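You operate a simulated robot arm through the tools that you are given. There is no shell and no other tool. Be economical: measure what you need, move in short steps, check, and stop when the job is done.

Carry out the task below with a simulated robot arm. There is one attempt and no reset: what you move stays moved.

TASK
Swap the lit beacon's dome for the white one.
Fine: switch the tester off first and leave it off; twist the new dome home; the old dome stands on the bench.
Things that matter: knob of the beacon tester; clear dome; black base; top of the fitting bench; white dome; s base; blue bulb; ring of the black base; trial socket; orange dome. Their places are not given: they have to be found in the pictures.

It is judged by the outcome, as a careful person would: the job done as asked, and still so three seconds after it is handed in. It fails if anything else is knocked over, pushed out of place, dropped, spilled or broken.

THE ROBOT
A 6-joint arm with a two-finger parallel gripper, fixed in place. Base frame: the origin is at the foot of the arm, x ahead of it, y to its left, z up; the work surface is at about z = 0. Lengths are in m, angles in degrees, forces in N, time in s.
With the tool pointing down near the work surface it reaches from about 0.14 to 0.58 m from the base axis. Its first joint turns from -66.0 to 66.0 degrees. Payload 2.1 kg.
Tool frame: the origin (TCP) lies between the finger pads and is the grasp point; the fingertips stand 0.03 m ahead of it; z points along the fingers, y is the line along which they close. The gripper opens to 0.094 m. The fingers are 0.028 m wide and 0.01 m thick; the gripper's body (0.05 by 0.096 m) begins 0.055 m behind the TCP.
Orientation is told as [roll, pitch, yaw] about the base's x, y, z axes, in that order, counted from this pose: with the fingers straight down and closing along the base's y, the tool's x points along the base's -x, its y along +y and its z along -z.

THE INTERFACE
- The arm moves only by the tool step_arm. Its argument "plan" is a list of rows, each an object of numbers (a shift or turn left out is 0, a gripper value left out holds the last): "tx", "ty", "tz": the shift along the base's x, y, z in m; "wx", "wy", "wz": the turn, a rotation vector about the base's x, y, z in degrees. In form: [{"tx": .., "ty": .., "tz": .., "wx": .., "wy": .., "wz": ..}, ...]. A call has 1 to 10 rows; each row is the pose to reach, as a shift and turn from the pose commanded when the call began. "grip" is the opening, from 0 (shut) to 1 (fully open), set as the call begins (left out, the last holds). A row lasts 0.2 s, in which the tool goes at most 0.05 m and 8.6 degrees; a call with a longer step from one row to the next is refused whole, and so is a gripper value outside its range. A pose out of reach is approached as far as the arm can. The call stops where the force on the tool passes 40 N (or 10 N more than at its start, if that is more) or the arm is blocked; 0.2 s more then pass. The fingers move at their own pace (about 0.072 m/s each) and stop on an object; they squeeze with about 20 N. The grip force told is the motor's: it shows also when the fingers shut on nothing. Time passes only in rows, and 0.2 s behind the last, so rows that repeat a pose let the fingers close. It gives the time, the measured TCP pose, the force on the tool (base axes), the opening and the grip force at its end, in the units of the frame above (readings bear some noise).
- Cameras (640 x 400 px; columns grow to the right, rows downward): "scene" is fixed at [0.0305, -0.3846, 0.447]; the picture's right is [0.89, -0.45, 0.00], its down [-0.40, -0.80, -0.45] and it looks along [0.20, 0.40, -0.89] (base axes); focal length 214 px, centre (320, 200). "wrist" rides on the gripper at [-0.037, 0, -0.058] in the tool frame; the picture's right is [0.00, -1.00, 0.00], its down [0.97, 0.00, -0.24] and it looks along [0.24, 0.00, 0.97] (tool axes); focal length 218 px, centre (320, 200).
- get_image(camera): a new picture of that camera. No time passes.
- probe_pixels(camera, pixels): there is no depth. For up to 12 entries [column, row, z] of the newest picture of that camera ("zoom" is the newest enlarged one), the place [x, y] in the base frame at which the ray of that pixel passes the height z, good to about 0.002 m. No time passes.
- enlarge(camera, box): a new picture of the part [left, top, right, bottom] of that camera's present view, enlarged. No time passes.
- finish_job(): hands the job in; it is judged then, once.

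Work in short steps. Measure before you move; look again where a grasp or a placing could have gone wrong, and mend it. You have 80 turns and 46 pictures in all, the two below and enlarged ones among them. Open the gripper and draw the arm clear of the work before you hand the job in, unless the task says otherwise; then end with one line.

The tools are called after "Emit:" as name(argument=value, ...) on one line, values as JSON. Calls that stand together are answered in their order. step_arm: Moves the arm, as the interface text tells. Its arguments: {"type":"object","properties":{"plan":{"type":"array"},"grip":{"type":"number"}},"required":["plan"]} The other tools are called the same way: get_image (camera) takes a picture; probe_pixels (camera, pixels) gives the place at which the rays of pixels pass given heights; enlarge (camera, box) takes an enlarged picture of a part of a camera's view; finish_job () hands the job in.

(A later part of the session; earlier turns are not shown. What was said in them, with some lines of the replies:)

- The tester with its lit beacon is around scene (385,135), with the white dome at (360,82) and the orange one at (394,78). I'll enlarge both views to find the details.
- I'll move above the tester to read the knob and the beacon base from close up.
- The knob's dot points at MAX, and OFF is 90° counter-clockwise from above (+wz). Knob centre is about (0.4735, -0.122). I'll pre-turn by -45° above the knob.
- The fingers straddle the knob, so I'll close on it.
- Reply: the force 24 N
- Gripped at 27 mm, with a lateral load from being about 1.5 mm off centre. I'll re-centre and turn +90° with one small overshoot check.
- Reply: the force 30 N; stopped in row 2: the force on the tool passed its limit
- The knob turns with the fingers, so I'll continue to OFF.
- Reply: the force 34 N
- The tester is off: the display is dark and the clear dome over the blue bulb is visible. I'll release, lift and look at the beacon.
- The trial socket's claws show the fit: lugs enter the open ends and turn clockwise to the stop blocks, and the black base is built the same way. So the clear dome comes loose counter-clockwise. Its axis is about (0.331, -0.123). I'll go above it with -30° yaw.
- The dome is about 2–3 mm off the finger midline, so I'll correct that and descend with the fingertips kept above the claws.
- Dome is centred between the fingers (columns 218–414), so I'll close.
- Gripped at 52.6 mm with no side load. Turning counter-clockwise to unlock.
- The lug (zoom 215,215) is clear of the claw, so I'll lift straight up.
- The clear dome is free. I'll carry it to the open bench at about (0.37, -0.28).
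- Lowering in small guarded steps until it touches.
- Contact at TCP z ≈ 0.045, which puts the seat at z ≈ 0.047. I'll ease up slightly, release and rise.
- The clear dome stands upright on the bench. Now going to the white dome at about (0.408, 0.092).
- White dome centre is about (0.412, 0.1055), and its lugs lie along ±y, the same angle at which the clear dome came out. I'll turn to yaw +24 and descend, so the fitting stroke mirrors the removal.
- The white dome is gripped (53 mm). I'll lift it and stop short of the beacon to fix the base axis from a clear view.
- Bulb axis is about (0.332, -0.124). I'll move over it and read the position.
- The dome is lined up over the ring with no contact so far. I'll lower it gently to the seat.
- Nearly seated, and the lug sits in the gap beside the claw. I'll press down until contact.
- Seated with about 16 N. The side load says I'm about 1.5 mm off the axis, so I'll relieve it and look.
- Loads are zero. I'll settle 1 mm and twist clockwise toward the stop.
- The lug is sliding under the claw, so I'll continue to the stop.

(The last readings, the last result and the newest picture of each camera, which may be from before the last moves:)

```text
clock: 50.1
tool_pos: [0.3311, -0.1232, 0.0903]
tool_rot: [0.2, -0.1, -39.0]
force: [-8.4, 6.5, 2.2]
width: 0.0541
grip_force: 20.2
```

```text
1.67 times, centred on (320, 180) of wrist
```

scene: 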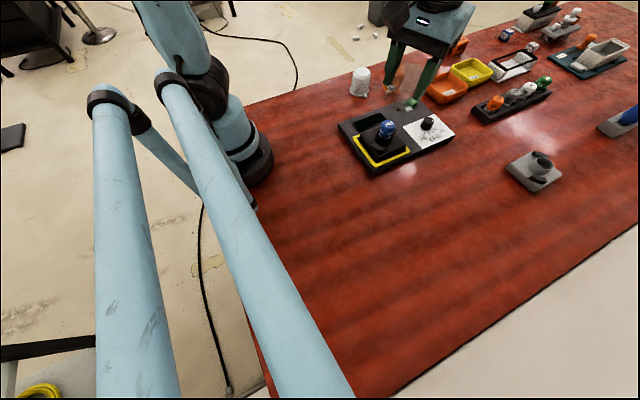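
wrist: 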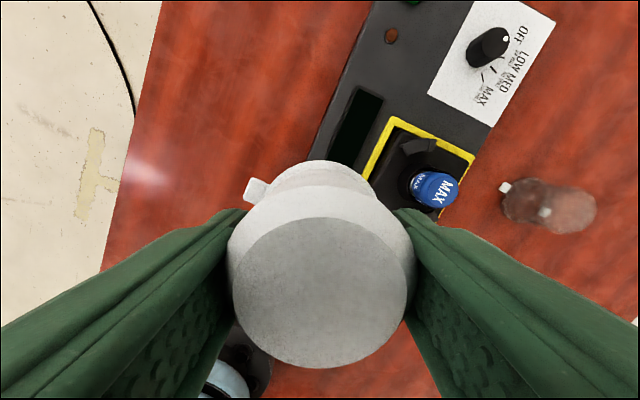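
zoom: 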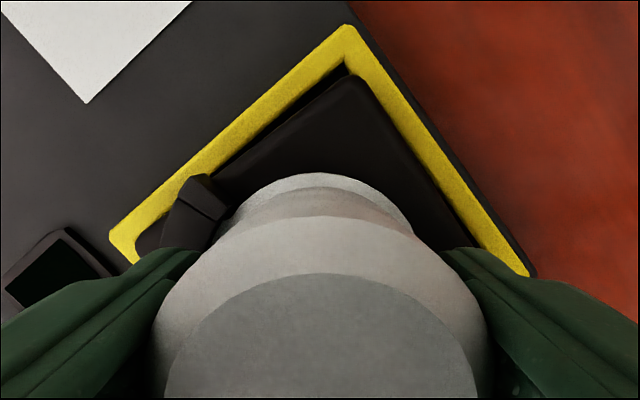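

Stop reached: side load appeared and the width shifted at about 60° of twist. I'll release, rise and inspect.

Emit:
step_arm(plan=[{}, {}, {}, {"tz": 0.01}, {"tz": 0.04}, {"tz": 0.08}, {"tz": 0.12}, {"tz": 0.12}], grip=1)

Emit:
enlarge(camera="wrist", box=[250, 120, 390, 260])

Emit:
enlarge(camera="scene", box=[350, 100, 430, 180])

```text
clock: 51.9
tool_pos: [0.3346, -0.1223, 0.2111]
tool_rot: [0.0, -0.2, -38.9]
force: [-1.1, -0.9, 0.1]
width: 0.094
grip_force: 0.0
```

```text
2.86 times, centred on (320, 190) of wrist
```

zoom: 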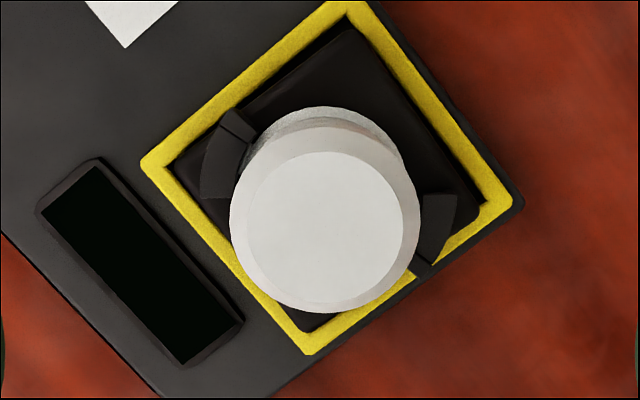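

```text
5.00 times, centred on (390, 140) of scene
```

zoom: 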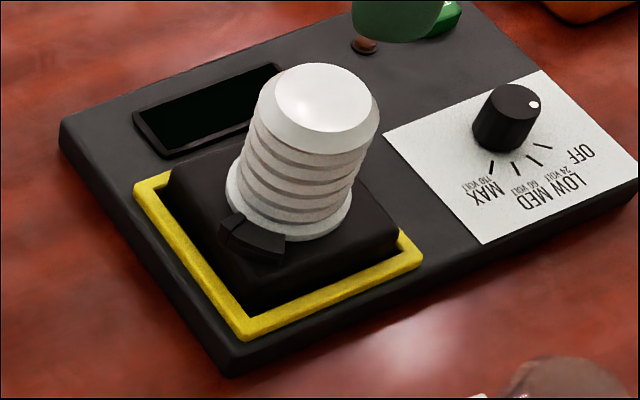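

The dome is home: no lug is showing outside the claws, the base is still in its nest, and the knob is at OFF. I'll draw the arm clear and do a last check.

Emit:
step_arm(plan=[{"tz": 0.03}, {"tz": 0.06, "wz": 6}, {"ty": 0.03, "tz": 0.09, "wz": 12}, {"ty": 0.07, "tz": 0.11, "wz": 18}, {"ty": 0.11, "tz": 0.11, "wz": 24}, {"ty": 0.15, "tz": 0.11, "wz": 30}, {"ty": 0.17, "tz": 0.11, "wz": 36}, {"ty": 0.17, "tz": 0.11, "wz": 38}])

Emit:
get_image(camera="scene")

Emit:
enlarge(camera="wrist", box=[320, 0, 520, 200])

```text
clock: 53.7
tool_pos: [0.3335, 0.0449, 0.3205]
tool_rot: [0.0, -0.1, -0.7]
force: [0.4, -0.4, 0.0]
width: 0.0941
grip_force: 0.1
```

```text
2 pictures are left
```

scene: 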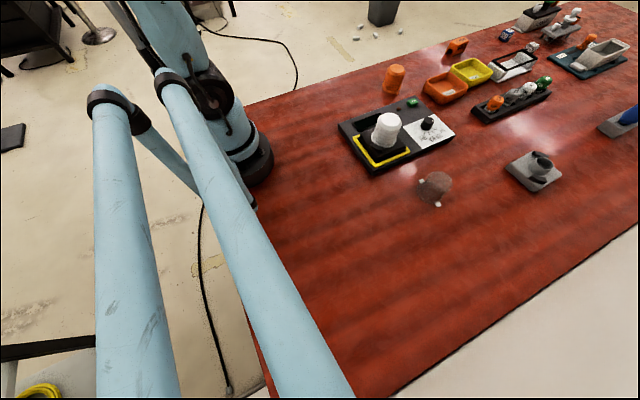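

```text
2.00 times, centred on (420, 100) of wrist
```

zoom: 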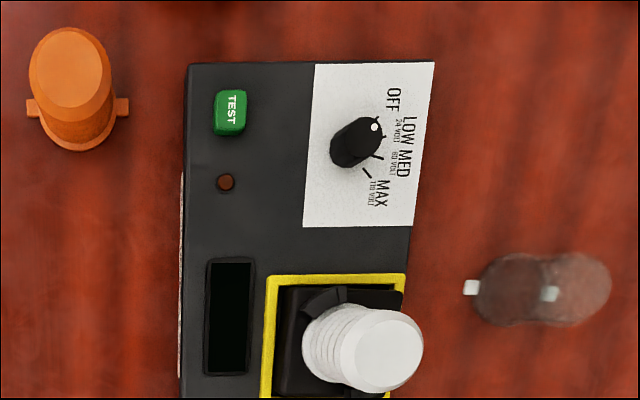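

Everything is in place, the tester is off and the arm is clear, so I'm handing in.

Emit:
finish_job()

```text
The job is handed in.
```

The tester is switched off and left off, the white dome is twisted home on the black base, which turned a few degrees at most but is still in its nest, and the clear dome stands upright on the bench.
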